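You operate a simulated robot arm through the tools that you are given. There is no shell and no other tool. Be economical: measure what you need, move in short steps, check, and stop when the job is done.

You run a simulated robot arm. Do the job below in one go: nothing can be reset, and whatever is moved stays where it is left.

JOB
Fit both castors to the dolly board and tighten the blue ring bolt.
Fine: grey castor in the socket by the clamp, black by the tow bracket; use the orange socket key and put it back in its pocket.

Only the result counts: the job must be done as asked and must still hold three seconds after the hand-in. Knocking over, shifting, dropping, spilling or breaking anything else fails it.

ROBOT AND FRAMES
A 7-joint arm with a two-finger parallel gripper, fixed in place. Base frame: the origin is at the foot of the arm, x ahead of it, y to its left, z up; the work surface is at about z = 0.935. Units: m, rad, N and s.
With the tool pointing down near the work surface it reaches from about 0.22 to 0.68 m from the base axis. Its first joint turns from -1.152 to 1.152 rad. Payload 2.4 kg.
Tool frame: the origin (TCP) lies between the finger pads and is the grasp point; the fingertips stand 0.03 m ahead of it; z points along the fingers, y is the line along which they close. The gripper opens to 0.094 m. The fingers are 0.028 m wide and 0.01 m thick; the gripper's body (0.05 by 0.096 m) begins 0.055 m behind the TCP.
Orientation is that of the tool frame in the base frame, as a unit quaternion [x, y, z, w]. With the fingers straight down and closing along the base's y, the tool's x points along the base's -x, its y along +y and its z along -z.

CONTROLS
- The arm moves only by the tool move_arm. Its argument "plan" is a list of rows, each an object (a shift or turn left out is 0, a gripper value left out holds the last) with "claw": the opening, from 0 (shut) to 1 (fully open); "xyz": the shift along the tool's x, y, z in units of 50 mm (1.0 is 50 mm), a list of three; "turn": the turn, a rotation vector about the tool's x, y, z in units of 6 degrees (1.0 is 6 degrees), a list of three. In form: [{"claw": claw, "xyz": [x, y, z], "turn": [rx, ry, rz]}, ...]. A call has 1 to 8 rows; each row shifts and turns the commanded pose from where the row before left it, along the tool's axes as they then stand. A call with a number of a shift or a turn outside -1 to 1 is refused whole. Each row takes 0.2 s and may step no farther than 0.05 m and 0.15 rad from the row before; otherwise, or with a gripper value out of range, the whole call is refused. A pose out of reach is approached as far as the arm can. The call stops where the force on the tool passes 40 N (or 10 N more than at its start, if that is more) or the arm is blocked; 0.2 s more then pass. The fingers move at their own pace (about 0.153 m/s each) and stop on an object; they squeeze with about 30 N. The grip force told is the motor's: it shows also when the fingers shut on nothing. Time passes only in rows, and 0.2 s behind the last, so rows that do not move let the fingers close. The reply holds the time, the measured pose of the TCP, the force on the tool along the base axes, the opening and the grip force, in the units named above and with some noise, and new pictures: "show" is both (left out), scene, wrist or none.
- Cameras (640 x 400 px; columns grow to the right, rows downward): "scene" is fixed at [0.0467, 0.4833, 1.4465]; the picture's right is [-0.66, -0.75, 0.00], its down [-0.41, 0.36, -0.84] and it looks along [0.63, -0.55, -0.55] (base axes); focal length 334 px, centre (320, 200). "wrist" rides on the gripper at [0.076, 0.014, -0.102] in the tool frame; the picture's right is [-0.18, 0.98, 0.00], its down [-0.75, -0.14, -0.64] and it looks along [-0.63, -0.12, 0.77] (tool axes); focal length 243 px, centre (320, 200). There is no depth. A picture from a camera that has moved, and an enlarged one, comes with that camera's place and axes in the base frame and with its lens.
- inspect(camera, box): a new picture of the part [left, top, right, bottom] of that camera's present view, enlarged. It takes no simulated time.
- hand_in(): hands the job in; it is judged then, once.

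Work in short steps. Places have to be worked out from the pictures, the camera data and where the tool is seen: move nearer, look again, correct. Check each grasp and each placing, and mend what went wrong. You have 120 turns and 200 pictures in all, those below and enlarged ones among them. Open the gripper and draw the arm clear of the work before you hand the job in, unless the task says otherwise; then end with one line.

The tools are called after "Request:" by a JSON object that holds its "name" and its "arguments". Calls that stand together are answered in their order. move_arm: Moves the arm, as the interface text tells. Its arguments: {"type":"object","properties":{"plan":{"type":"array","items":{"type":"object","properties":{"claw":{"type":"number"},"xyz":{"type":"array","items":{"type":"number"}},"turn":{"type":"array","items":{"type":"number"}}}}},"show":{"type":"string","enum":["both","scene","wrist","none"]}},"required":["plan"]} The other tools are called the same way: inspect (camera, box) takes an enlarged picture of a part of a camera's view; hand_in () hands the job in.

At the start:

```text
clock: 0.0
eef_pos: [0.3282, -0.1184, 1.211]
ee_rot: [0.0, 1.0, 0.0, 0.001]
wrist_force: [0.0, 0.2, -0.9]
width: 0.0942
finger_force: 0.1
```

scene: 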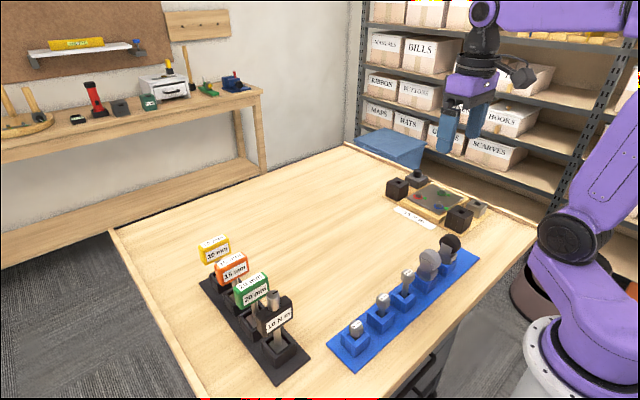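
wrist: 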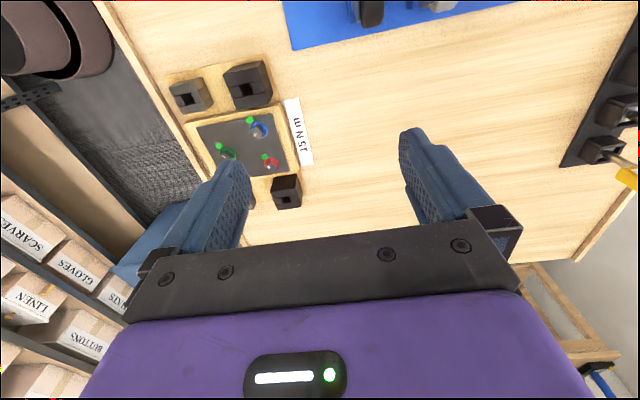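

I'll enlarge the key areas: the dolly board, the blue tray, and the tool rack.

Request:
{"name": "inspect", "arguments": {"camera": "scene", "box": [370, 150, 510, 240]}}

Request:
{"name": "inspect", "arguments": {"camera": "scene", "box": [320, 225, 490, 375]}}

Request:
{"name": "inspect", "arguments": {"camera": "scene", "box": [185, 225, 325, 385]}}

Request:
{"name": "inspect", "arguments": {"camera": "wrist", "box": [150, 40, 330, 220]}}

```text
4.44 times, centred on (440, 195) of scene
camera zoom: at [0.0467, 0.4833, 1.4465], right [-0.66, -0.75, 0.0], down [-0.41, 0.36, -0.84], along [0.63, -0.55, -0.55], focal length 1484 px, centre (-213, 222)
```

zoom: 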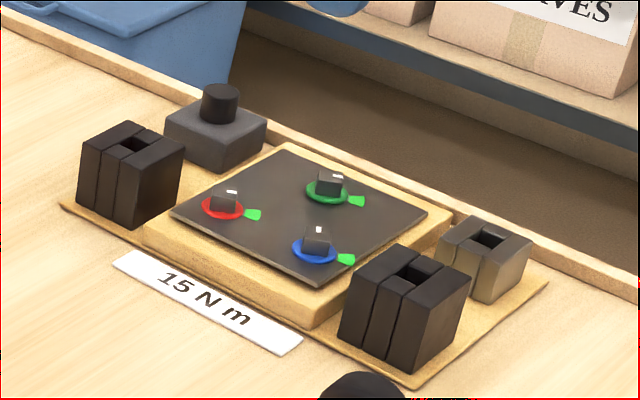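

```text
2.67 times, centred on (405, 300) of scene
camera zoom: at [0.0467, 0.4833, 1.4465], right [-0.66, -0.75, 0.0], down [-0.41, 0.36, -0.84], along [0.63, -0.55, -0.55], focal length 891 px, centre (93, -67)
```

zoom: 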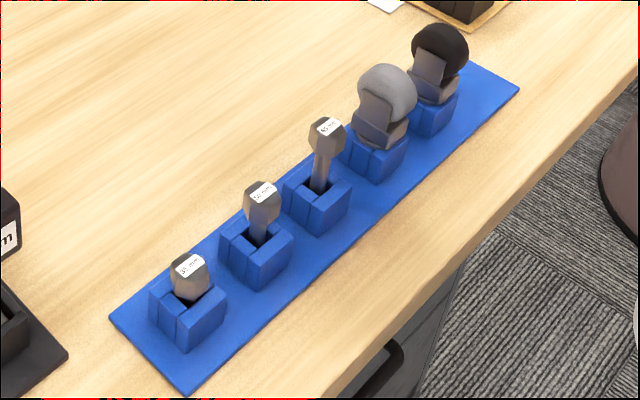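

```text
2.50 times, centred on (255, 305) of scene
camera zoom: at [0.0467, 0.4833, 1.4465], right [-0.66, -0.75, 0.0], down [-0.41, 0.36, -0.84], along [0.63, -0.55, -0.55], focal length 835 px, centre (482, -62)
```

zoom: 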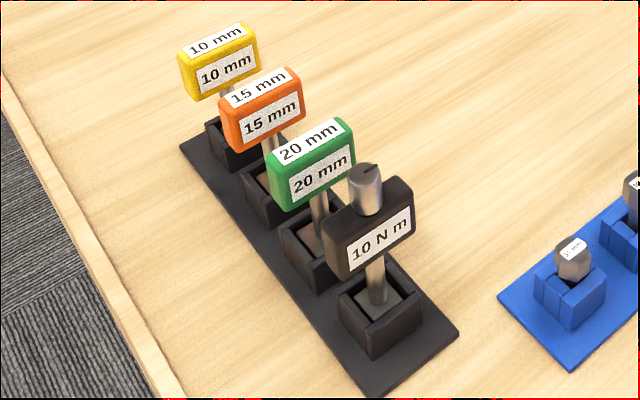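

```text
2.22 times, centred on (240, 130) of wrist
camera zoom: at [0.2513, -0.1036, 1.3134], right [0.18, 0.98, 0.0], down [0.75, -0.14, 0.64], along [0.63, -0.12, -0.77], focal length 539 px, centre (498, 356)
```

zoom: 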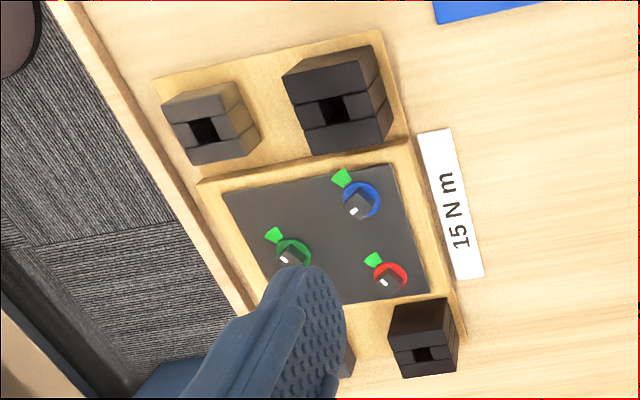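

The board is around (0.38,-0.22); I'll bring the wrist camera closer over it, staying well above everything.

Request:
{"name": "move_arm", "arguments": {"plan": [{"claw": 1, "xyz": [-0.2, -0.65, 0.6]}, {"xyz": [-0.2, -0.65, 0.6]}, {"xyz": [-0.2, -0.65, 0.6]}], "show": "wrist"}}

```text
clock: 0.8
eef_pos: [0.3566, -0.2148, 1.1241]
ee_rot: [0.0, 1.0, 0.0, -0.001]
wrist_force: [0.3, 0.8, 0.5]
width: 0.094
finger_force: 0.0
camera wrist: at [0.2811, -0.2002, 1.2244], right [0.18, 0.98, 0.0], down [0.75, -0.14, 0.64], along [0.63, -0.12, -0.77], focal length 243 px, centre (320, 200)
```

wrist: 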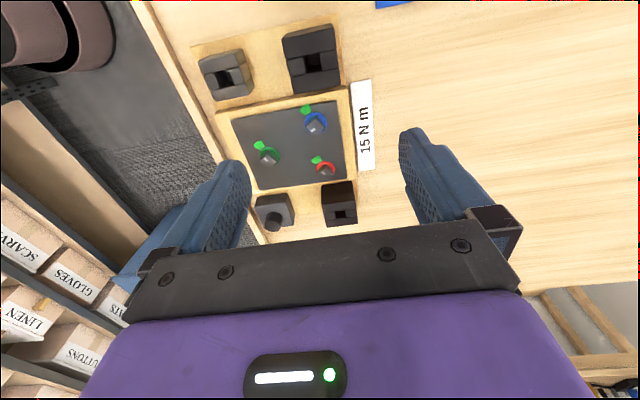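

Request:
{"name": "inspect", "arguments": {"camera": "wrist", "box": [180, 10, 390, 240]}}

```text
1.74 times, centred on (285, 125) of wrist
camera zoom: at [0.2811, -0.2002, 1.2244], right [0.18, 0.98, 0.0], down [0.75, -0.14, 0.64], along [0.63, -0.12, -0.77], focal length 422 px, centre (381, 330)
```

zoom: 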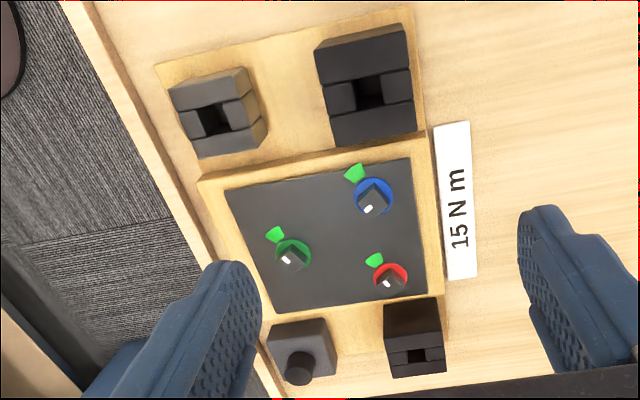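

I need to tell the clamp from the tow bracket, so I'll lower and back off to view the near-end fixtures obliquely.

Request:
{"name": "move_arm", "arguments": {"plan": [{"xyz": [0.7, -0.2, 0.4]}, {"xyz": [0.7, -0.2, 0.4]}, {"xyz": [0.6, -0.2, 0.4]}], "show": "wrist"}}

Request:
{"name": "inspect", "arguments": {"camera": "wrist", "box": [180, 10, 400, 200]}}

```text
clock: 1.6
eef_pos: [0.2569, -0.245, 1.0623]
ee_rot: [0.0, 1.0, 0.0, 0.0]
wrist_force: [-0.7, -1.0, 0.5]
width: 0.0938
finger_force: 0.0
camera wrist: at [0.1804, -0.2313, 1.1638], right [0.18, 0.98, 0.0], down [0.75, -0.14, 0.64], along [0.63, -0.12, -0.77], focal length 243 px, centre (320, 200)
```

wrist: 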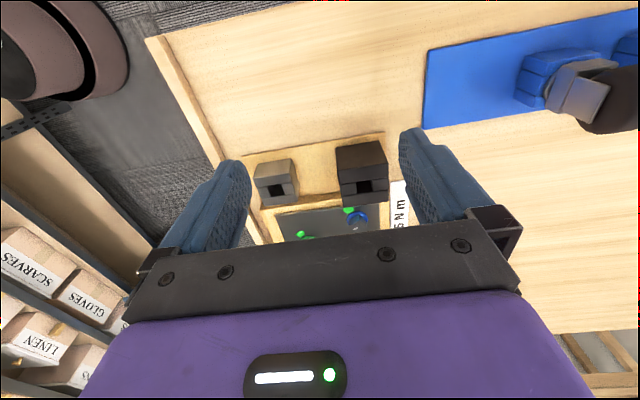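

```text
2.11 times, centred on (290, 105) of wrist
camera zoom: at [0.1804, -0.2313, 1.1638], right [0.18, 0.98, 0.0], down [0.75, -0.14, 0.64], along [0.63, -0.12, -0.77], focal length 511 px, centre (383, 400)
```

zoom: 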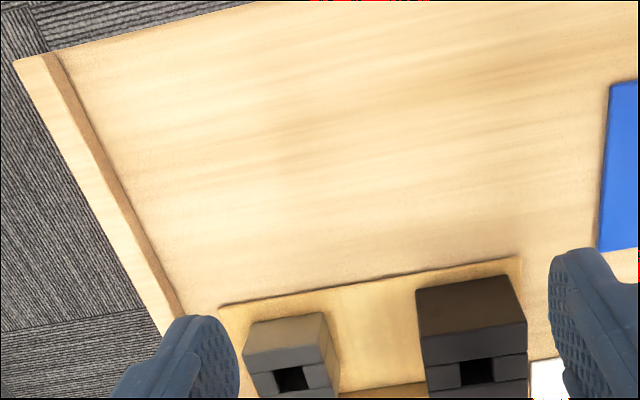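

The grey fixture also has a slot; I'll move forward for a view of the far end with the knob piece.

Request:
{"name": "move_arm", "arguments": {"plan": [{"xyz": [-0.9, 0, -0.4]}, {"xyz": [-0.9, 0.1, 0]}, {"xyz": [-0.9, 0.1, 0]}, {"xyz": [-0.9, 0.0, 0.2]}, {"xyz": [-0.8, 0.0, 0.2]}], "show": "wrist"}}

Request:
{"name": "inspect", "arguments": {"camera": "wrist", "box": [230, 20, 430, 180]}}

```text
clock: 2.8
eef_pos: [0.4759, -0.2365, 1.0617]
ee_rot: [0.001, 1.0, 0.0, 0.0]
wrist_force: [0.1, 0.3, -0.6]
width: 0.094
finger_force: 0.0
camera wrist: at [0.4007, -0.2223, 1.1637], right [0.19, 0.98, 0.0], down [0.75, -0.14, 0.64], along [0.63, -0.12, -0.77], focal length 243 px, centre (320, 200)
```

wrist: 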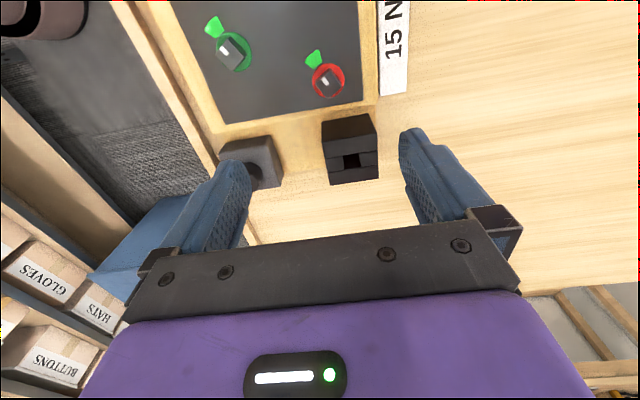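

```text
2.50 times, centred on (330, 100) of wrist
camera zoom: at [0.4007, -0.2223, 1.1637], right [0.19, 0.98, 0.0], down [0.75, -0.14, 0.64], along [0.63, -0.12, -0.77], focal length 606 px, centre (295, 450)
```

zoom: 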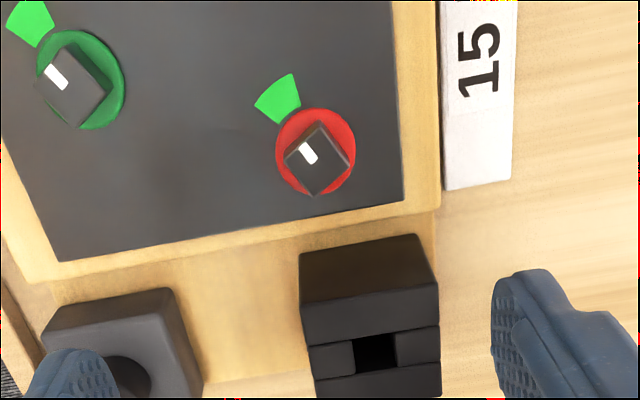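

Now a close view of the near-end grey and black fixtures from above.

Request:
{"name": "move_arm", "arguments": {"plan": [{"xyz": [0.9, 0.1, -0.4]}, {"xyz": [0.9, 0, 0.0]}, {"xyz": [0.7, -0.3, 0.3]}], "show": "wrist"}}

Request:
{"name": "inspect", "arguments": {"camera": "wrist", "box": [230, 40, 410, 190]}}

Request:
{"name": "inspect", "arguments": {"camera": "scene", "box": [455, 190, 495, 225]}}

Request:
{"name": "inspect", "arguments": {"camera": "scene", "box": [380, 160, 440, 205]}}

```text
clock: 3.6
eef_pos: [0.3508, -0.244, 1.0669]
ee_rot: [0.0, 1.0, 0.0, 0.0]
wrist_force: [0.2, -0.3, 0.4]
width: 0.094
finger_force: 0.1
camera wrist: at [0.2742, -0.2302, 1.1689], right [0.18, 0.98, 0.0], down [0.75, -0.14, 0.64], along [0.63, -0.12, -0.77], focal length 243 px, centre (320, 200)
```

wrist: 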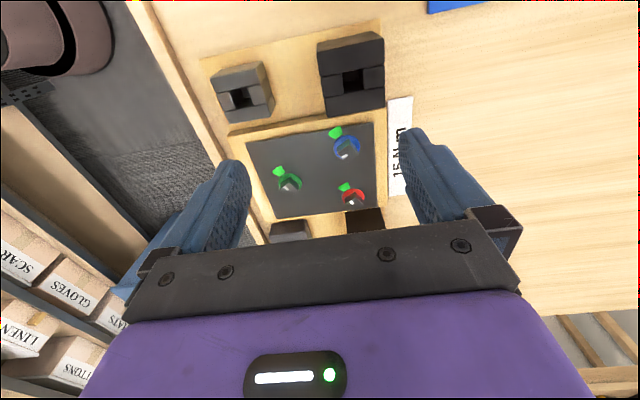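

```text
2.67 times, centred on (320, 115) of wrist
camera zoom: at [0.2742, -0.2302, 1.1689], right [0.18, 0.98, 0.0], down [0.75, -0.14, 0.64], along [0.63, -0.12, -0.77], focal length 647 px, centre (320, 427)
```

zoom: 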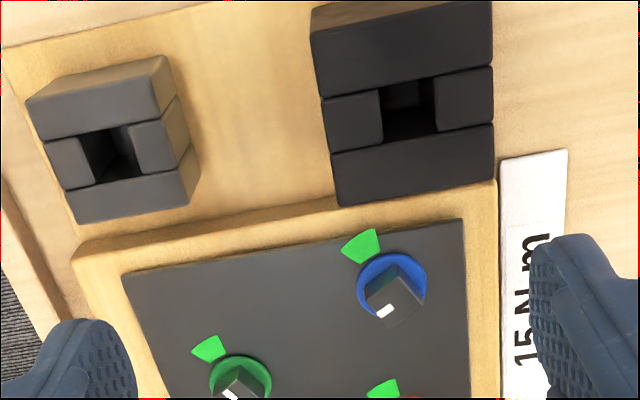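

```text
11.43 times, centred on (475, 208) of scene
camera zoom: at [0.0467, 0.4833, 1.4465], right [-0.66, -0.75, 0.0], down [-0.41, 0.36, -0.84], along [0.63, -0.55, -0.55], focal length 3817 px, centre (-1451, 114)
```

zoom: 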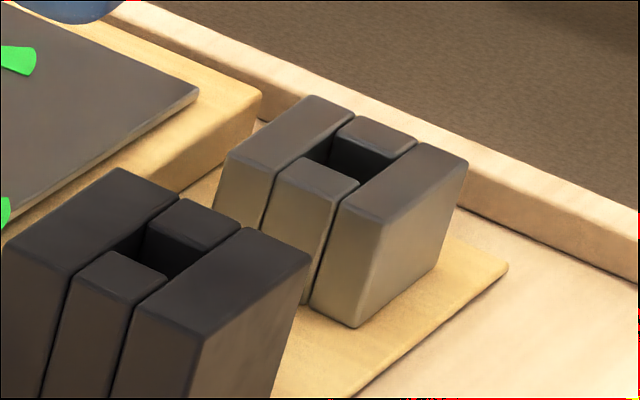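

```text
8.89 times, centred on (410, 182) of scene
camera zoom: at [0.0467, 0.4833, 1.4465], right [-0.66, -0.75, 0.0], down [-0.41, 0.36, -0.84], along [0.63, -0.55, -0.55], focal length 2969 px, centre (-480, 356)
```

zoom: 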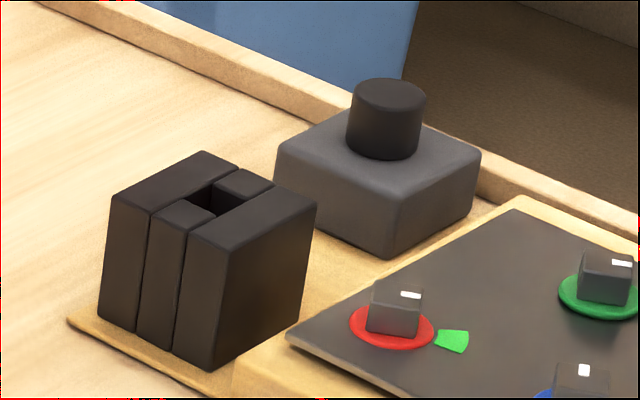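

Knob box at the table-edge corner looks like a clamp, and the grey open receiver like a tow bracket. Next, look at the castors in the blue tray.

Request:
{"name": "move_arm", "arguments": {"plan": [{"xyz": [0, 0.5, -0.7]}, {"xyz": [0.2, 0.9, -0.2]}, {"xyz": [0.2, 0.9, 0]}, {"xyz": [0.3, 0.9, 0]}, {"xyz": [0.4, 0.9, 0]}, {"xyz": [0.4, 0.8, 0.2]}], "show": "wrist"}}

Request:
{"name": "inspect", "arguments": {"camera": "wrist", "box": [200, 0, 440, 190]}}

```text
clock: 5.0
eef_pos: [0.276, -0.001, 1.1029]
ee_rot: [0.0, 1.0, 0.0, 0.0]
wrist_force: [-0.6, 0.3, -0.5]
width: 0.0939
finger_force: 0.1
camera wrist: at [0.2003, 0.0132, 1.2045], right [0.18, 0.98, 0.0], down [0.75, -0.14, 0.64], along [0.63, -0.12, -0.77], focal length 243 px, centre (320, 200)
```

wrist: 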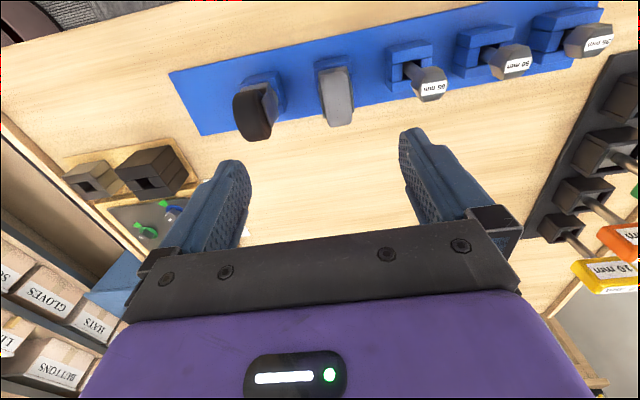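

```text
2.11 times, centred on (320, 95) of wrist
camera zoom: at [0.2003, 0.0132, 1.2045], right [0.18, 0.98, 0.0], down [0.75, -0.14, 0.64], along [0.63, -0.12, -0.77], focal length 511 px, centre (320, 421)
```

zoom: 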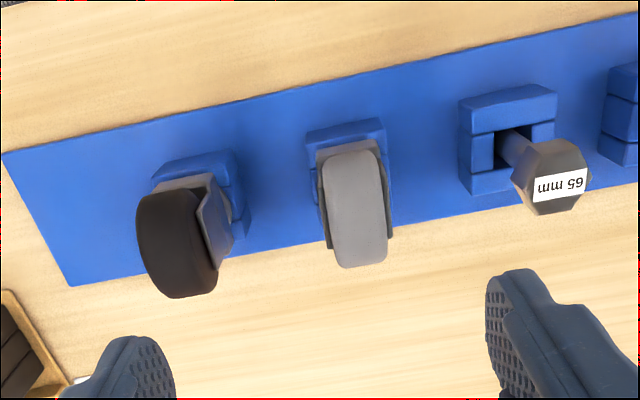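

Request:
{"name": "inspect", "arguments": {"camera": "scene", "box": [410, 225, 480, 300]}}

```text
5.33 times, centred on (445, 262) of scene
camera zoom: at [0.0467, 0.4833, 1.4465], right [-0.66, -0.75, 0.0], down [-0.41, 0.36, -0.84], along [0.63, -0.55, -0.55], focal length 1781 px, centre (-347, -133)
```

zoom: 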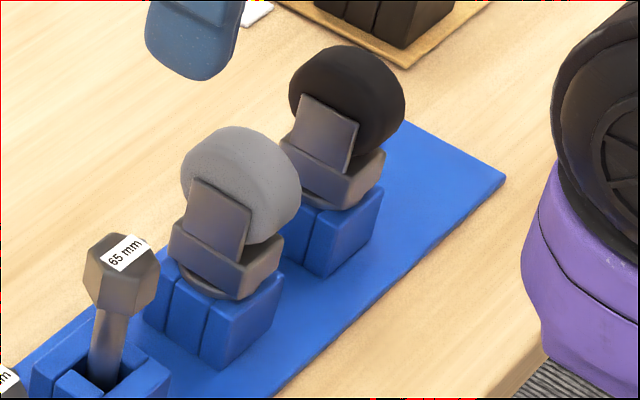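

Grey castor wheel centre estimated at (0.265,0.0145,0.995), black at (0.266,-0.058,0.997). Moving above the grey castor with a narrower opening to check alignment.

Request:
{"name": "move_arm", "arguments": {"plan": [{"claw": 0.64, "xyz": [0.22, 0.31, 0.5]}, {}], "show": "wrist"}}

Request:
{"name": "inspect", "arguments": {"camera": "wrist", "box": [220, 40, 420, 200]}}

Request:
{"name": "inspect", "arguments": {"camera": "scene", "box": [390, 200, 490, 300]}}

```text
clock: 5.6
eef_pos: [0.2703, 0.0121, 1.0824]
ee_rot: [0.0, 1.0, 0.0, 0.0]
wrist_force: [0.2, 0.0, 0.0]
width: 0.0604
finger_force: 0.0
out of reach, approached as far as the arm can: row 1
camera wrist: at [0.1939, 0.0267, 1.1838], right [0.18, 0.98, 0.0], down [0.75, -0.14, 0.64], along [0.63, -0.12, -0.77], focal length 243 px, centre (320, 200)
```

wrist: 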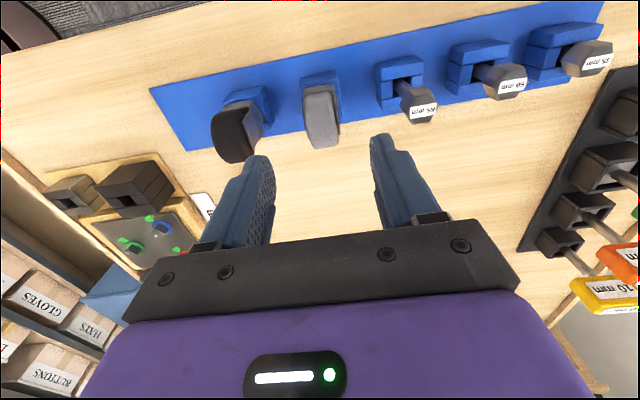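

```text
2.50 times, centred on (320, 120) of wrist
camera zoom: at [0.1939, 0.0267, 1.1838], right [0.18, 0.98, 0.0], down [0.75, -0.14, 0.64], along [0.63, -0.12, -0.77], focal length 606 px, centre (320, 400)
```

zoom: 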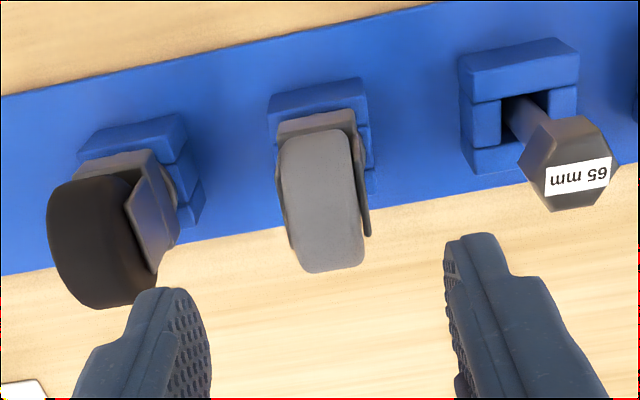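

```text
4.00 times, centred on (440, 250) of scene
camera zoom: at [0.0467, 0.4833, 1.4465], right [-0.66, -0.75, 0.0], down [-0.41, 0.36, -0.84], along [0.63, -0.55, -0.55], focal length 1336 px, centre (-160, 0)
```

zoom: 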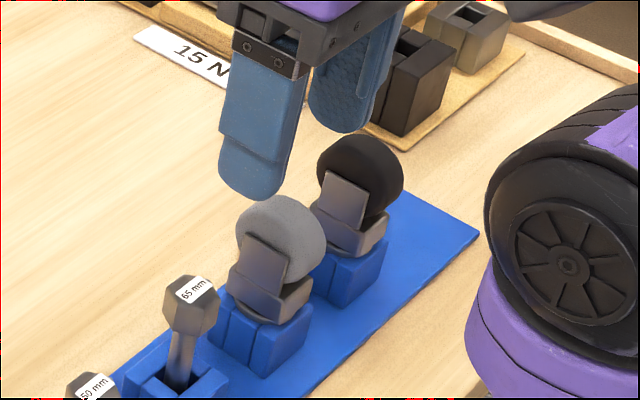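

Everything is aligned with the base axes within a few degrees. I'll descend in steps, straddling the grey castor, watching reach.

Request:
{"name": "move_arm", "arguments": {"plan": [{"xyz": [-0.1, 0.0, 0.5]}, {"xyz": [0, 0, 0.5]}], "show": "scene"}}

Request:
{"name": "inspect", "arguments": {"camera": "wrist", "box": [220, 60, 420, 220]}}

Request:
{"name": "inspect", "arguments": {"camera": "scene", "box": [390, 200, 490, 300]}}

```text
clock: 6.1
eef_pos: [0.2884, 0.0427, 1.05]
ee_rot: [-0.09, 0.996, -0.006, 0.016]
wrist_force: [0.3, -0.7, 1.2]
width: 0.0601
finger_force: 0.2
stopped in row 2: the force on the tool passed its limit (the readings are from after the stop); the commanded pose is now the measured one
```

scene: 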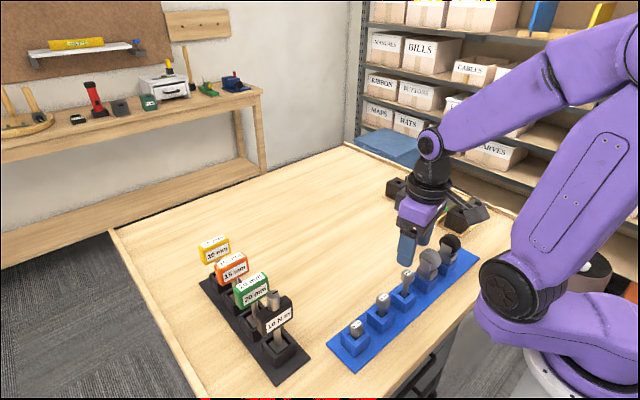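

```text
2.50 times, centred on (320, 140) of wrist
camera zoom: at [0.2069, 0.0432, 1.1495], right [0.01, 1.0, -0.01], down [0.75, 0.0, 0.67], along [0.67, -0.01, -0.75], focal length 606 px, centre (320, 350)
```

zoom: 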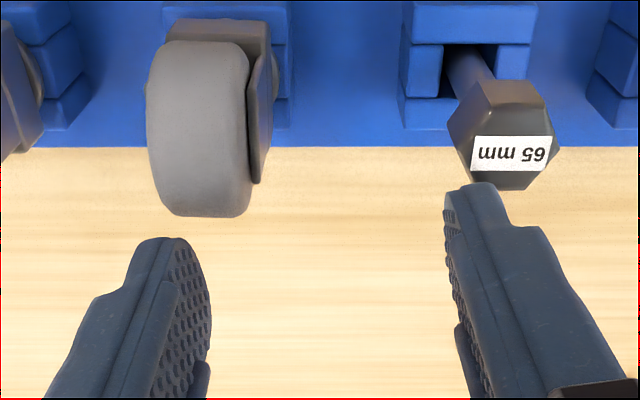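

```text
4.00 times, centred on (440, 250) of scene
camera zoom: at [0.0467, 0.4833, 1.4465], right [-0.66, -0.75, 0.0], down [-0.41, 0.36, -0.84], along [0.63, -0.55, -0.55], focal length 1336 px, centre (-160, 0)
```

zoom: 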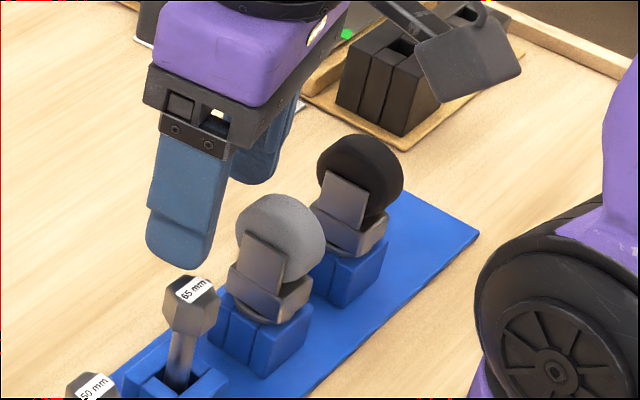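

The arm flipped slightly near its inner limit (yaw ~10°), nothing appears touched. I'll rise, move outward and straighten the tool.

Request:
{"name": "move_arm", "arguments": {"plan": [{"xyz": [-0.6, 0.0, -0.6]}, {"turn": [-0.05, 0.16, 0.86]}, {"turn": [-0.05, 0.16, 0.86]}, {}], "show": "scene"}}

```text
clock: 7.1
eef_pos: [0.3165, 0.048, 1.0805]
ee_rot: [0.001, 1.0, -0.001, -0.001]
wrist_force: [0.6, 0.6, 0.1]
width: 0.06
finger_force: 0.1
```

scene: 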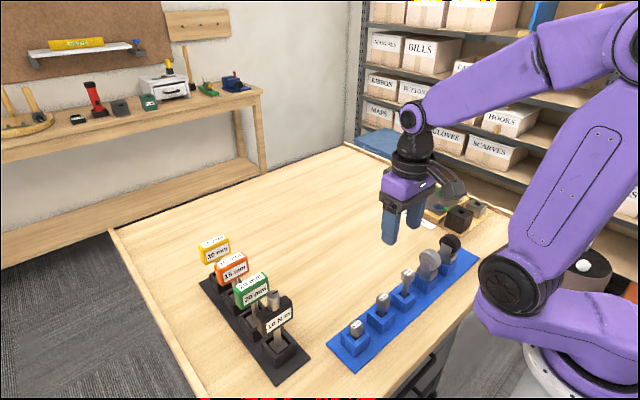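

Tool is straight again. I'll line up in front of the grey castor (y=0.0145), go down to z≈1.012 in the clear space, then slide in -x around it.

Request:
{"name": "move_arm", "arguments": {"plan": [{"xyz": [-0.2, -0.67, 0]}, {"xyz": [0, 0, 0.7]}, {"xyz": [0, 0, 0.67]}, {}], "show": "wrist"}}

Request:
{"name": "inspect", "arguments": {"camera": "wrist", "box": [220, 60, 420, 220]}}

Request:
{"name": "inspect", "arguments": {"camera": "scene", "box": [370, 180, 490, 300]}}

```text
clock: 8.1
eef_pos: [0.3258, 0.0119, 1.0109]
ee_rot: [0.001, 1.0, 0.0, 0.0]
wrist_force: [0.0, -0.5, -0.1]
width: 0.0602
finger_force: 0.0
camera wrist: at [0.2501, 0.0264, 1.1133], right [0.18, 0.98, 0.0], down [0.75, -0.14, 0.64], along [0.63, -0.12, -0.77], focal length 243 px, centre (320, 200)
```

wrist: 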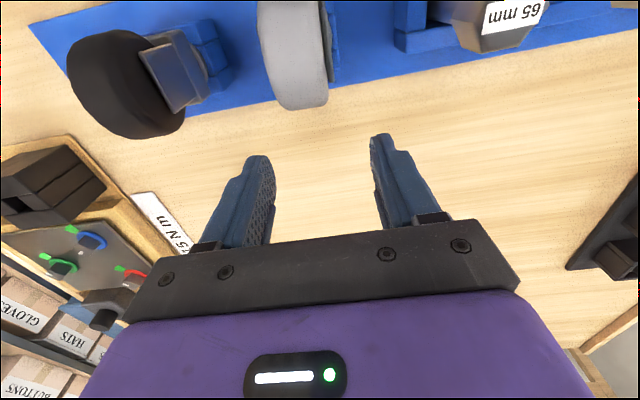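

```text
2.50 times, centred on (320, 140) of wrist
camera zoom: at [0.2501, 0.0264, 1.1133], right [0.18, 0.98, 0.0], down [0.75, -0.14, 0.64], along [0.63, -0.12, -0.77], focal length 606 px, centre (320, 350)
```

zoom: 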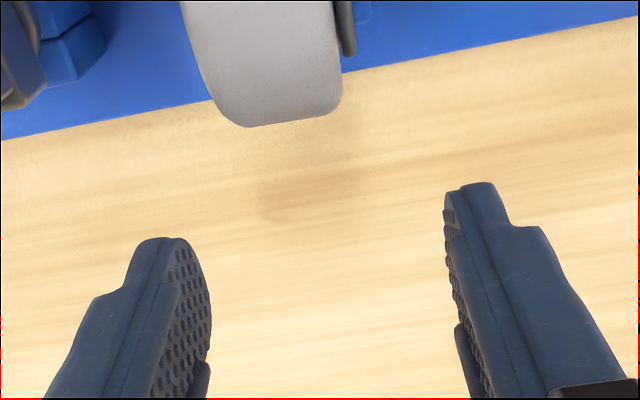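

```text
3.33 times, centred on (430, 240) of scene
camera zoom: at [0.0467, 0.4833, 1.4465], right [-0.66, -0.75, 0.0], down [-0.41, 0.36, -0.84], along [0.63, -0.55, -0.55], focal length 1113 px, centre (-47, 67)
```

zoom: 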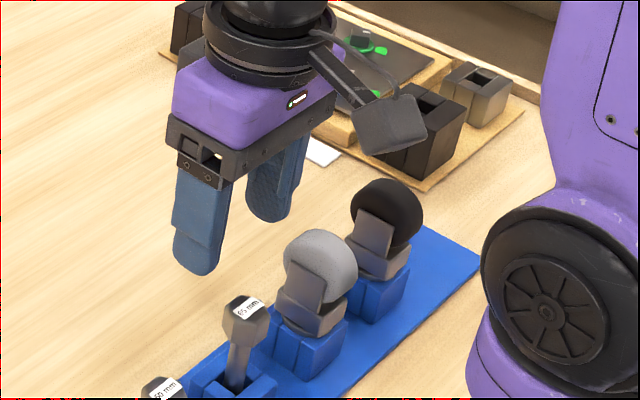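

Aligned (wheel y≈0.011). Slide in -x around the castor.

Request:
{"name": "move_arm", "arguments": {"plan": [{"xyz": [0.4, 0.01, 0]}, {"xyz": [0.4, 0.01, 0]}, {"xyz": [0.3, 0.01, 0]}, {}], "show": "scene"}}

Request:
{"name": "inspect", "arguments": {"camera": "scene", "box": [390, 200, 490, 300]}}

Request:
{"name": "inspect", "arguments": {"camera": "wrist", "box": [220, 60, 420, 220]}}

```text
clock: 9.1
eef_pos: [0.2707, 0.0152, 1.0133]
ee_rot: [0.0, 1.0, 0.0, 0.0]
wrist_force: [-0.6, 0.8, -0.4]
width: 0.0602
finger_force: 0.1
```

scene: 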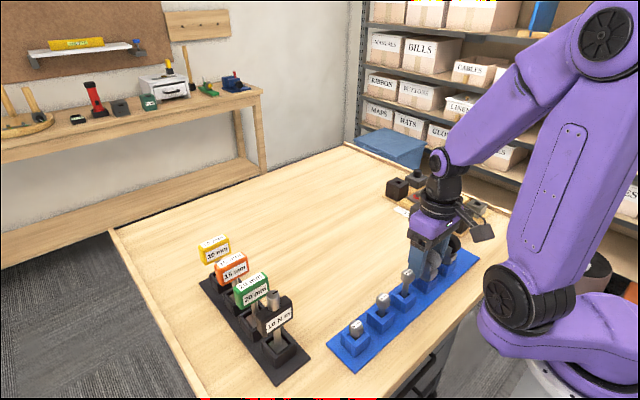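

```text
4.00 times, centred on (440, 250) of scene
camera zoom: at [0.0467, 0.4833, 1.4465], right [-0.66, -0.75, 0.0], down [-0.41, 0.36, -0.84], along [0.63, -0.55, -0.55], focal length 1336 px, centre (-160, 0)
```

zoom: 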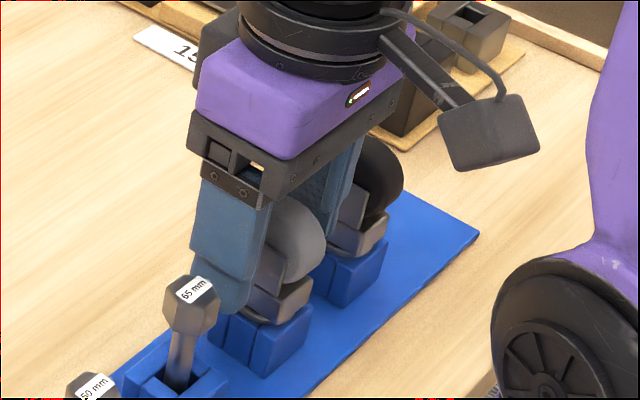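

```text
2.50 times, centred on (320, 140) of wrist
camera zoom: at [0.1954, 0.0294, 1.115], right [0.18, 0.98, 0.0], down [0.75, -0.14, 0.64], along [0.63, -0.12, -0.77], focal length 606 px, centre (320, 350)
```

zoom: 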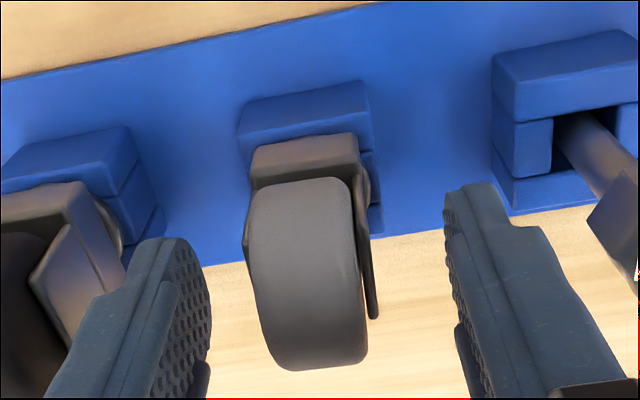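

Castor is between the fingers; I'll trim slightly (lower 5 mm, 4 mm in -x), then close.

Request:
{"name": "move_arm", "arguments": {"plan": [{"xyz": [0.08, -0.03, 0.1]}, {"claw": 0.2}, {"claw": 0.2}, {"claw": 0.2}], "show": "wrist"}}

Request:
{"name": "inspect", "arguments": {"camera": "wrist", "box": [220, 60, 420, 220]}}

```text
clock: 10.1
eef_pos: [0.2679, 0.0133, 1.0073]
ee_rot: [0.0, 1.0, -0.002, 0.001]
wrist_force: [-2.0, -1.4, 4.5]
width: 0.0251
finger_force: 29.5
camera wrist: at [0.1917, 0.0276, 1.1093], right [0.18, 0.98, 0.0], down [0.75, -0.14, 0.64], along [0.63, -0.12, -0.77], focal length 243 px, centre (320, 200)
```

wrist: 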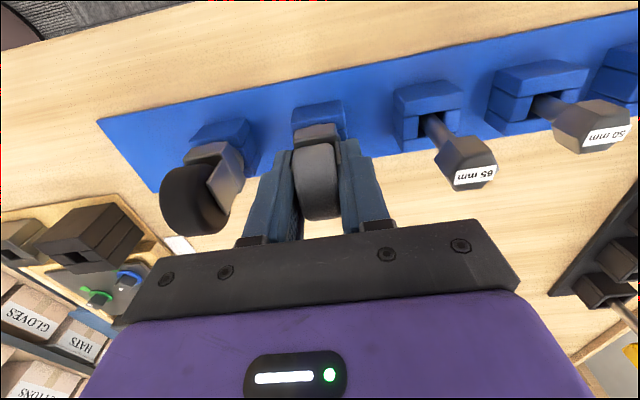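

```text
2.50 times, centred on (320, 140) of wrist
camera zoom: at [0.1917, 0.0276, 1.1093], right [0.18, 0.98, 0.0], down [0.75, -0.14, 0.64], along [0.63, -0.12, -0.77], focal length 606 px, centre (320, 350)
```

zoom: 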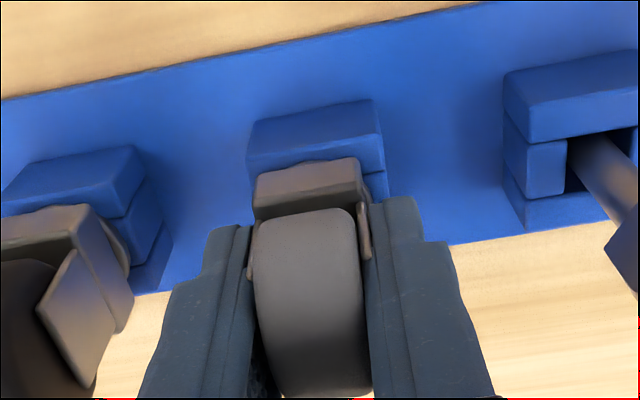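

Gripped at width 25 mm. Lift straight up in small steps.

Request:
{"name": "move_arm", "arguments": {"plan": [{"xyz": [0, 0, -0.25]}, {"xyz": [0, 0, -0.3]}, {"xyz": [0, 0, -0.35]}, {}], "show": "scene"}}

Request:
{"name": "inspect", "arguments": {"camera": "scene", "box": [390, 190, 490, 290]}}

```text
clock: 11.1
eef_pos: [0.2668, 0.0122, 1.0524]
ee_rot: [0.002, 1.0, 0.0, 0.0]
wrist_force: [0.4, 0.1, -1.5]
width: 0.0253
finger_force: 30.1
```

scene: 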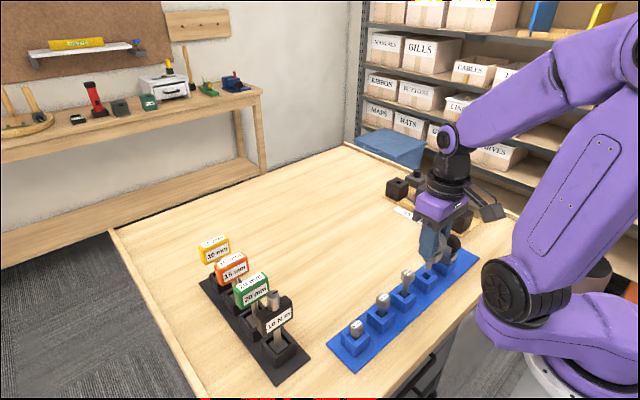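

```text
4.00 times, centred on (440, 240) of scene
camera zoom: at [0.0467, 0.4833, 1.4465], right [-0.66, -0.75, 0.0], down [-0.41, 0.36, -0.84], along [0.63, -0.55, -0.55], focal length 1336 px, centre (-160, 40)
```

zoom: 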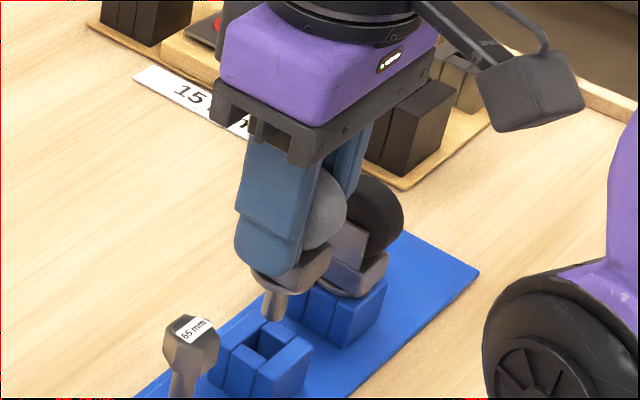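

The castor is out of its pocket with a short round stem. Rise a bit more, move out in +x, then up to transport height.

Request:
{"name": "move_arm", "arguments": {"plan": [{"xyz": [-0.1, 0, -0.3]}, {"xyz": [-0.8, 0, -0.3]}, {"xyz": [-0.8, 0, -0.4]}, {"xyz": [-0.5, 0, -0.6]}, {}], "show": "scene"}}

Request:
{"name": "inspect", "arguments": {"camera": "scene", "box": [370, 150, 470, 250]}}

Request:
{"name": "inspect", "arguments": {"camera": "wrist", "box": [220, 60, 420, 220]}}

```text
clock: 12.3
eef_pos: [0.3757, 0.0147, 1.1329]
ee_rot: [0.001, 1.0, 0.0, -0.001]
wrist_force: [-0.5, 0.1, -1.3]
width: 0.0252
finger_force: 29.5
```

scene: 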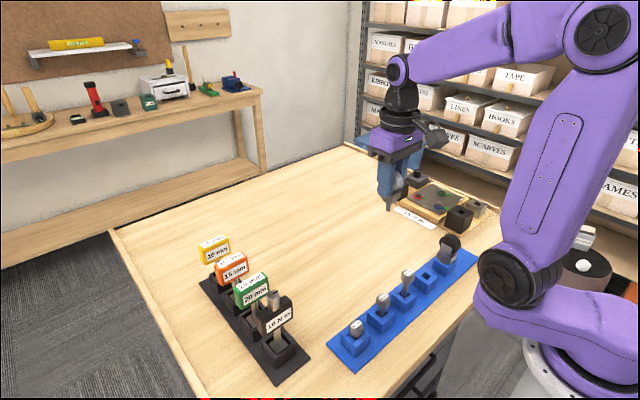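

```text
4.00 times, centred on (420, 200) of scene
camera zoom: at [0.0467, 0.4833, 1.4465], right [-0.66, -0.75, 0.0], down [-0.41, 0.36, -0.84], along [0.63, -0.55, -0.55], focal length 1336 px, centre (-80, 200)
```

zoom: 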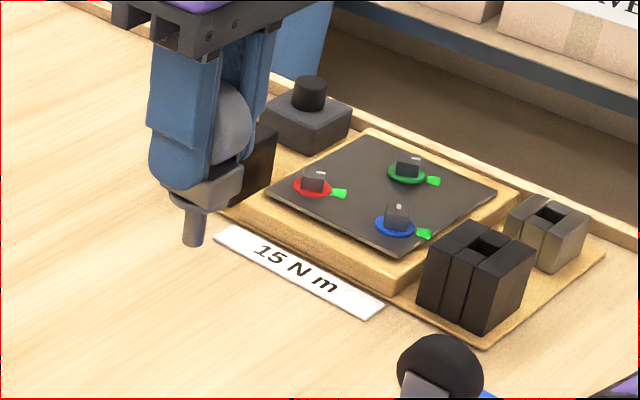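

```text
2.50 times, centred on (320, 140) of wrist
camera zoom: at [0.301, 0.0285, 1.2348], right [0.19, 0.98, 0.0], down [0.75, -0.14, 0.64], along [0.63, -0.12, -0.77], focal length 606 px, centre (320, 350)
```

zoom: 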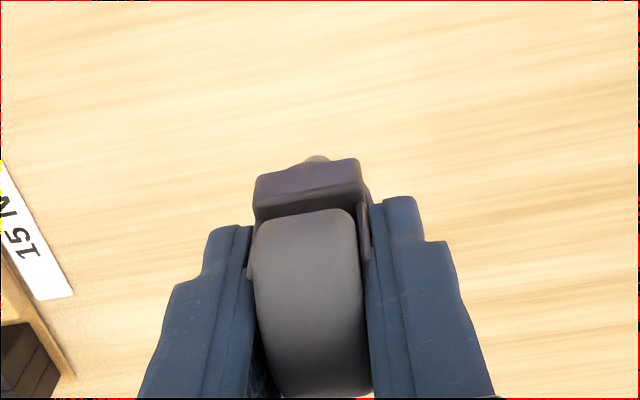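

Grey castor held; stem (Ø≈10 mm, ~21 mm long) is nearly under the TCP. Sockets triangulate to clamp-side (0.513,-0.216,~0.976) and bracket-side (0.322,-0.216,~0.98). Move above the clamp-side socket.

Request:
{"name": "move_arm", "arguments": {"plan": [{"xyz": [-0.457, -0.77, 0]}, {"xyz": [-0.457, -0.77, 0]}, {"xyz": [-0.457, -0.77, 0]}, {"xyz": [-0.457, -0.77, 0]}, {"xyz": [-0.457, -0.77, 0]}, {"xyz": [-0.457, -0.77, 0.3]}, {}], "show": "none"}}

Request:
{"name": "inspect", "arguments": {"camera": "scene", "box": [360, 120, 460, 220]}}

Request:
{"name": "inspect", "arguments": {"camera": "wrist", "box": [220, 60, 420, 220]}}

```text
clock: 13.9
eef_pos: [0.5141, -0.2187, 1.1167]
ee_rot: [0.0, 1.0, 0.0, 0.0]
wrist_force: [0.9, 0.1, -1.0]
width: 0.0253
finger_force: 30.0
```

```text
4.00 times, centred on (410, 170) of scene
camera zoom: at [0.0468, 0.4833, 1.4465], right [-0.66, -0.75, 0.0], down [-0.41, 0.36, -0.84], along [0.63, -0.55, -0.55], focal length 1336 px, centre (-40, 320)
```

zoom: 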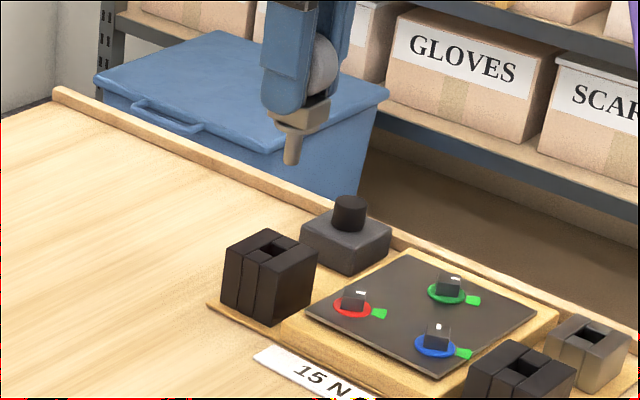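

```text
2.50 times, centred on (320, 140) of wrist
camera zoom: at [0.4383, -0.2037, 1.22], right [0.18, 0.98, 0.0], down [0.75, -0.14, 0.64], along [0.63, -0.12, -0.77], focal length 606 px, centre (320, 350)
```

zoom: 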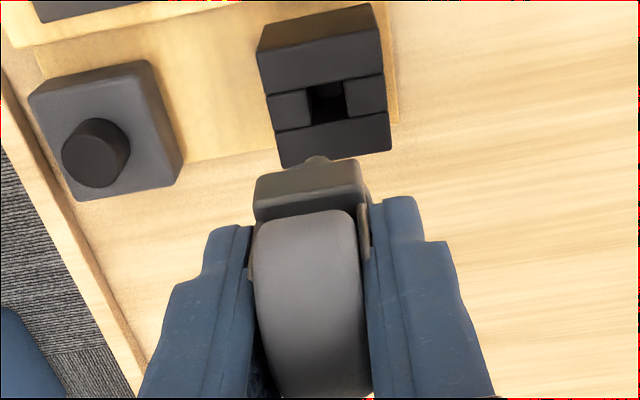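

Socket hole re-measured at (0.514,-0.216), stem within a few mm. Correct y by 3 mm and descend to just above the socket.

Request:
{"name": "move_arm", "arguments": {"plan": [{"xyz": [0, 0.06, 0.5]}, {"xyz": [0, 0, 0.5]}, {}], "show": "none"}}

Request:
{"name": "inspect", "arguments": {"camera": "scene", "box": [375, 150, 435, 210]}}

Request:
{"name": "inspect", "arguments": {"camera": "wrist", "box": [260, 80, 380, 180]}}

```text
clock: 14.7
eef_pos: [0.5135, -0.2154, 1.0674]
ee_rot: [0.0, 1.0, -0.001, 0.0]
wrist_force: [0.7, 0.1, -1.4]
width: 0.0254
finger_force: 29.7
```

```text
6.67 times, centred on (405, 180) of scene
camera zoom: at [0.0467, 0.4833, 1.4465], right [-0.66, -0.75, 0.0], down [-0.41, 0.36, -0.84], along [0.63, -0.55, -0.55], focal length 2226 px, centre (-247, 333)
```

zoom: 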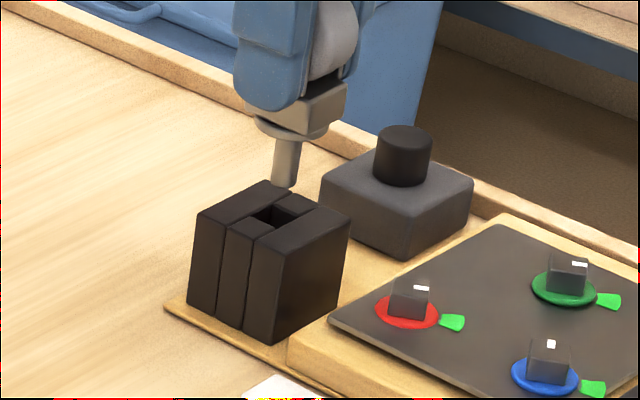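

```text
4.00 times, centred on (320, 130) of wrist
camera zoom: at [0.4383, -0.2, 1.1696], right [0.18, 0.98, 0.0], down [0.75, -0.14, 0.64], along [0.63, -0.12, -0.77], focal length 970 px, centre (320, 480)
```

zoom: 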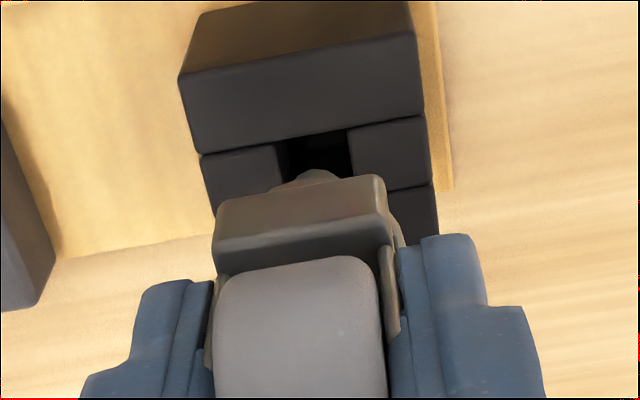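

Stem tip projects onto the hole centre in both views. Descend gently to insert.

Request:
{"name": "move_arm", "arguments": {"plan": [{"xyz": [0, 0, 0.15]}, {"xyz": [0, 0, 0.15]}, {"xyz": [0, 0, 0.1]}, {"xyz": [0, 0, 0.1]}, {}], "show": "none"}}

Request:
{"name": "inspect", "arguments": {"camera": "scene", "box": [375, 150, 435, 210]}}

```text
clock: 15.9
eef_pos: [0.514, -0.2134, 1.0425]
ee_rot: [0.0, 1.0, 0.001, 0.001]
wrist_force: [0.2, 0.3, -1.3]
width: 0.0254
finger_force: 30.1
```

```text
6.67 times, centred on (405, 180) of scene
camera zoom: at [0.0467, 0.4833, 1.4465], right [-0.66, -0.75, 0.0], down [-0.41, 0.36, -0.84], along [0.63, -0.55, -0.55], focal length 2226 px, centre (-247, 333)
```

zoom: 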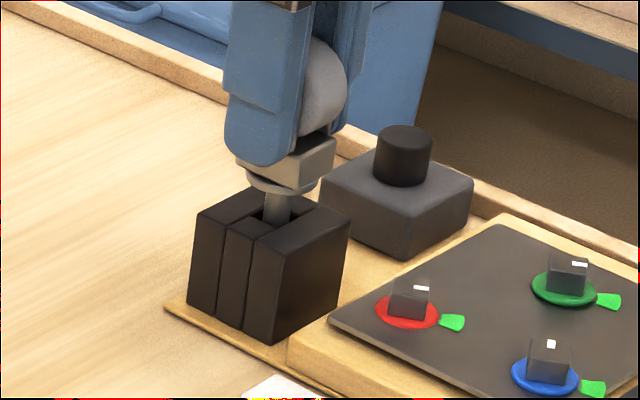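

Stem has entered the hole with no contact force. Continue down until the flange seats.

Request:
{"name": "move_arm", "arguments": {"plan": [{"xyz": [0, -0.02, 0.1]}, {"xyz": [0, 0, 0.08]}, {"xyz": [0, 0, 0.08]}, {"xyz": [0, 0, 0.08]}, {}], "show": "none"}}

Request:
{"name": "inspect", "arguments": {"camera": "scene", "box": [375, 150, 435, 210]}}

```text
clock: 17.1
eef_pos: [0.5149, -0.2146, 1.026]
ee_rot: [0.001, 1.0, 0.0, 0.0]
wrist_force: [0.3, -0.2, -1.2]
width: 0.0254
finger_force: 30.1
```

```text
6.67 times, centred on (405, 180) of scene
camera zoom: at [0.0467, 0.4833, 1.4465], right [-0.66, -0.75, 0.0], down [-0.41, 0.36, -0.84], along [0.63, -0.55, -0.55], focal length 2226 px, centre (-247, 333)
```

zoom: 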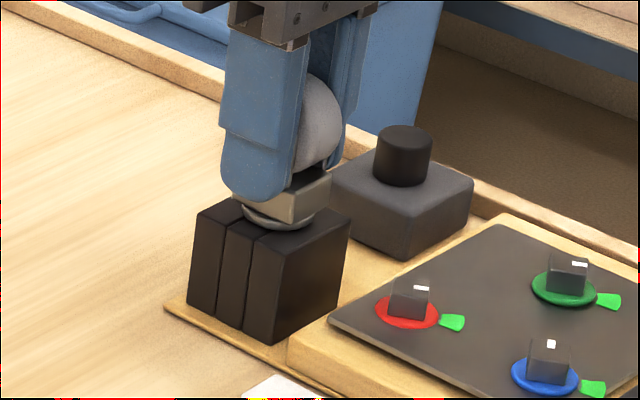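

Almost seated; continue in 2 mm steps watching force.

Request:
{"name": "move_arm", "arguments": {"plan": [{"xyz": [0, 0, 0.04]}, {"xyz": [0, 0, 0.04]}, {}], "show": "none"}}

Request:
{"name": "inspect", "arguments": {"camera": "scene", "box": [385, 160, 425, 200]}}

```text
clock: 17.9
eef_pos: [0.5149, -0.2151, 1.0226]
ee_rot: [0.0, 1.0, -0.002, 0.002]
wrist_force: [-3.6, 2.1, 24.0]
width: 0.0254
finger_force: 29.5
```

```text
10.00 times, centred on (405, 180) of scene
camera zoom: at [0.0462, 0.4835, 1.4464], right [-0.66, -0.75, 0.0], down [-0.41, 0.36, -0.84], along [0.63, -0.55, -0.54], focal length 3340 px, centre (-530, 400)
```

zoom: 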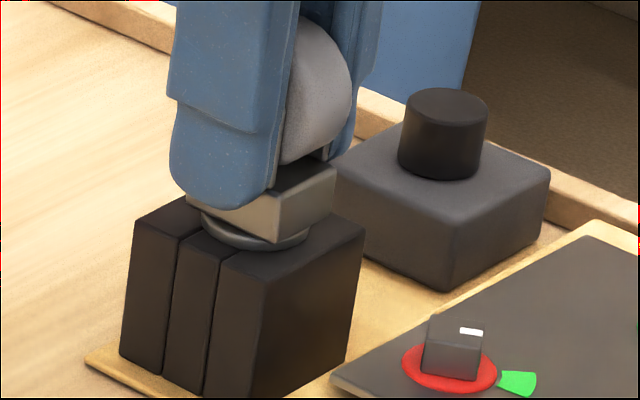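

Flange seated (24 N up). Release and rise.

Request:
{"name": "move_arm", "arguments": {"plan": [{"xyz": [0, 0, -0.06]}, {"claw": 0.6}, {}, {"xyz": [0, 0, -0.5]}, {"xyz": [0, 0, -0.8]}, {"xyz": [0.3, 0, -0.8]}], "show": "none"}}

Request:
{"name": "inspect", "arguments": {"camera": "scene", "box": [375, 140, 435, 200]}}

Request:
{"name": "inspect", "arguments": {"camera": "wrist", "box": [220, 40, 420, 200]}}

```text
clock: 19.3
eef_pos: [0.5001, -0.2166, 1.1292]
ee_rot: [0.001, 1.0, 0.0, -0.002]
wrist_force: [0.3, 0.0, -0.6]
width: 0.0565
finger_force: 0.1
```

```text
6.67 times, centred on (405, 170) of scene
camera zoom: at [0.0467, 0.4833, 1.4465], right [-0.66, -0.75, 0.0], down [-0.41, 0.36, -0.84], along [0.63, -0.55, -0.55], focal length 2226 px, centre (-247, 400)
```

zoom: 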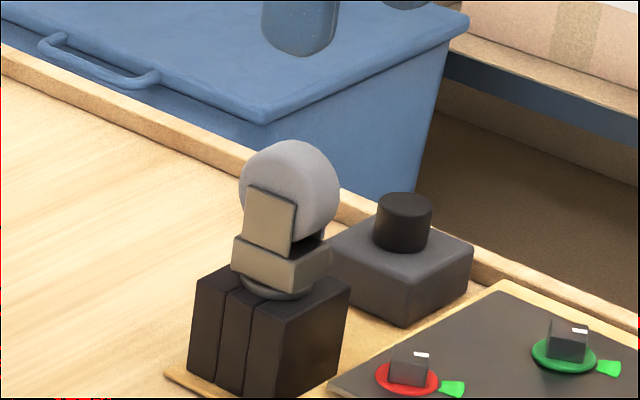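

```text
2.50 times, centred on (320, 120) of wrist
camera zoom: at [0.4234, -0.2021, 1.231], right [0.18, 0.98, 0.0], down [0.75, -0.14, 0.64], along [0.63, -0.12, -0.77], focal length 606 px, centre (320, 400)
```

zoom: 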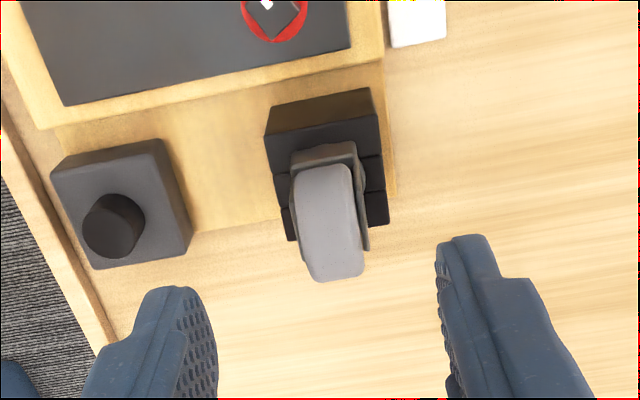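

Grey castor is seated upright in the clamp-side socket. Now go to the black castor, stopping in front of it at (0.33,-0.058).

Request:
{"name": "move_arm", "arguments": {"plan": [{"claw": 0.64, "xyz": [0.68, 0.635, 0]}, {"xyz": [0.68, 0.635, 0]}, {"xyz": [0.68, 0.635, 0]}, {"xyz": [0.68, 0.635, 0.2]}, {"xyz": [0.68, 0.635, 0.3]}, {"xyz": [0, 0, 0.8]}, {"xyz": [0, 0, 0.9]}, {}], "show": "wrist"}}

Request:
{"name": "inspect", "arguments": {"camera": "wrist", "box": [220, 0, 420, 160]}}

```text
clock: 21.1
eef_pos: [0.3302, -0.056, 1.0211]
ee_rot: [-0.001, 1.0, 0.0, 0.0]
wrist_force: [0.0, 0.5, 0.2]
width: 0.0601
finger_force: 0.1
camera wrist: at [0.2544, -0.0421, 1.1226], right [0.18, 0.98, 0.0], down [0.75, -0.14, 0.64], along [0.63, -0.12, -0.77], focal length 243 px, centre (320, 200)
```

wrist: 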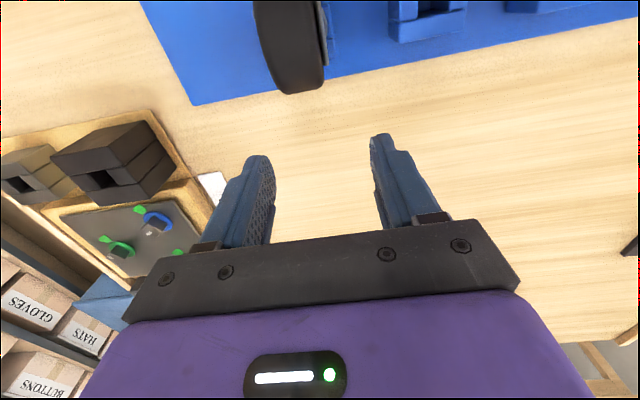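

```text
2.50 times, centred on (320, 80) of wrist
camera zoom: at [0.2544, -0.0421, 1.1226], right [0.18, 0.98, 0.0], down [0.75, -0.14, 0.64], along [0.63, -0.12, -0.77], focal length 606 px, centre (320, 500)
```

zoom: 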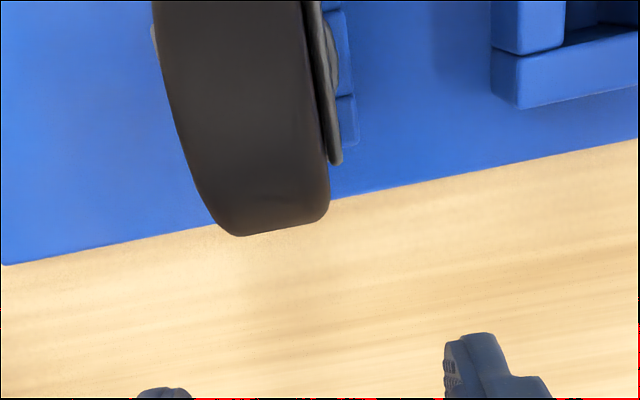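

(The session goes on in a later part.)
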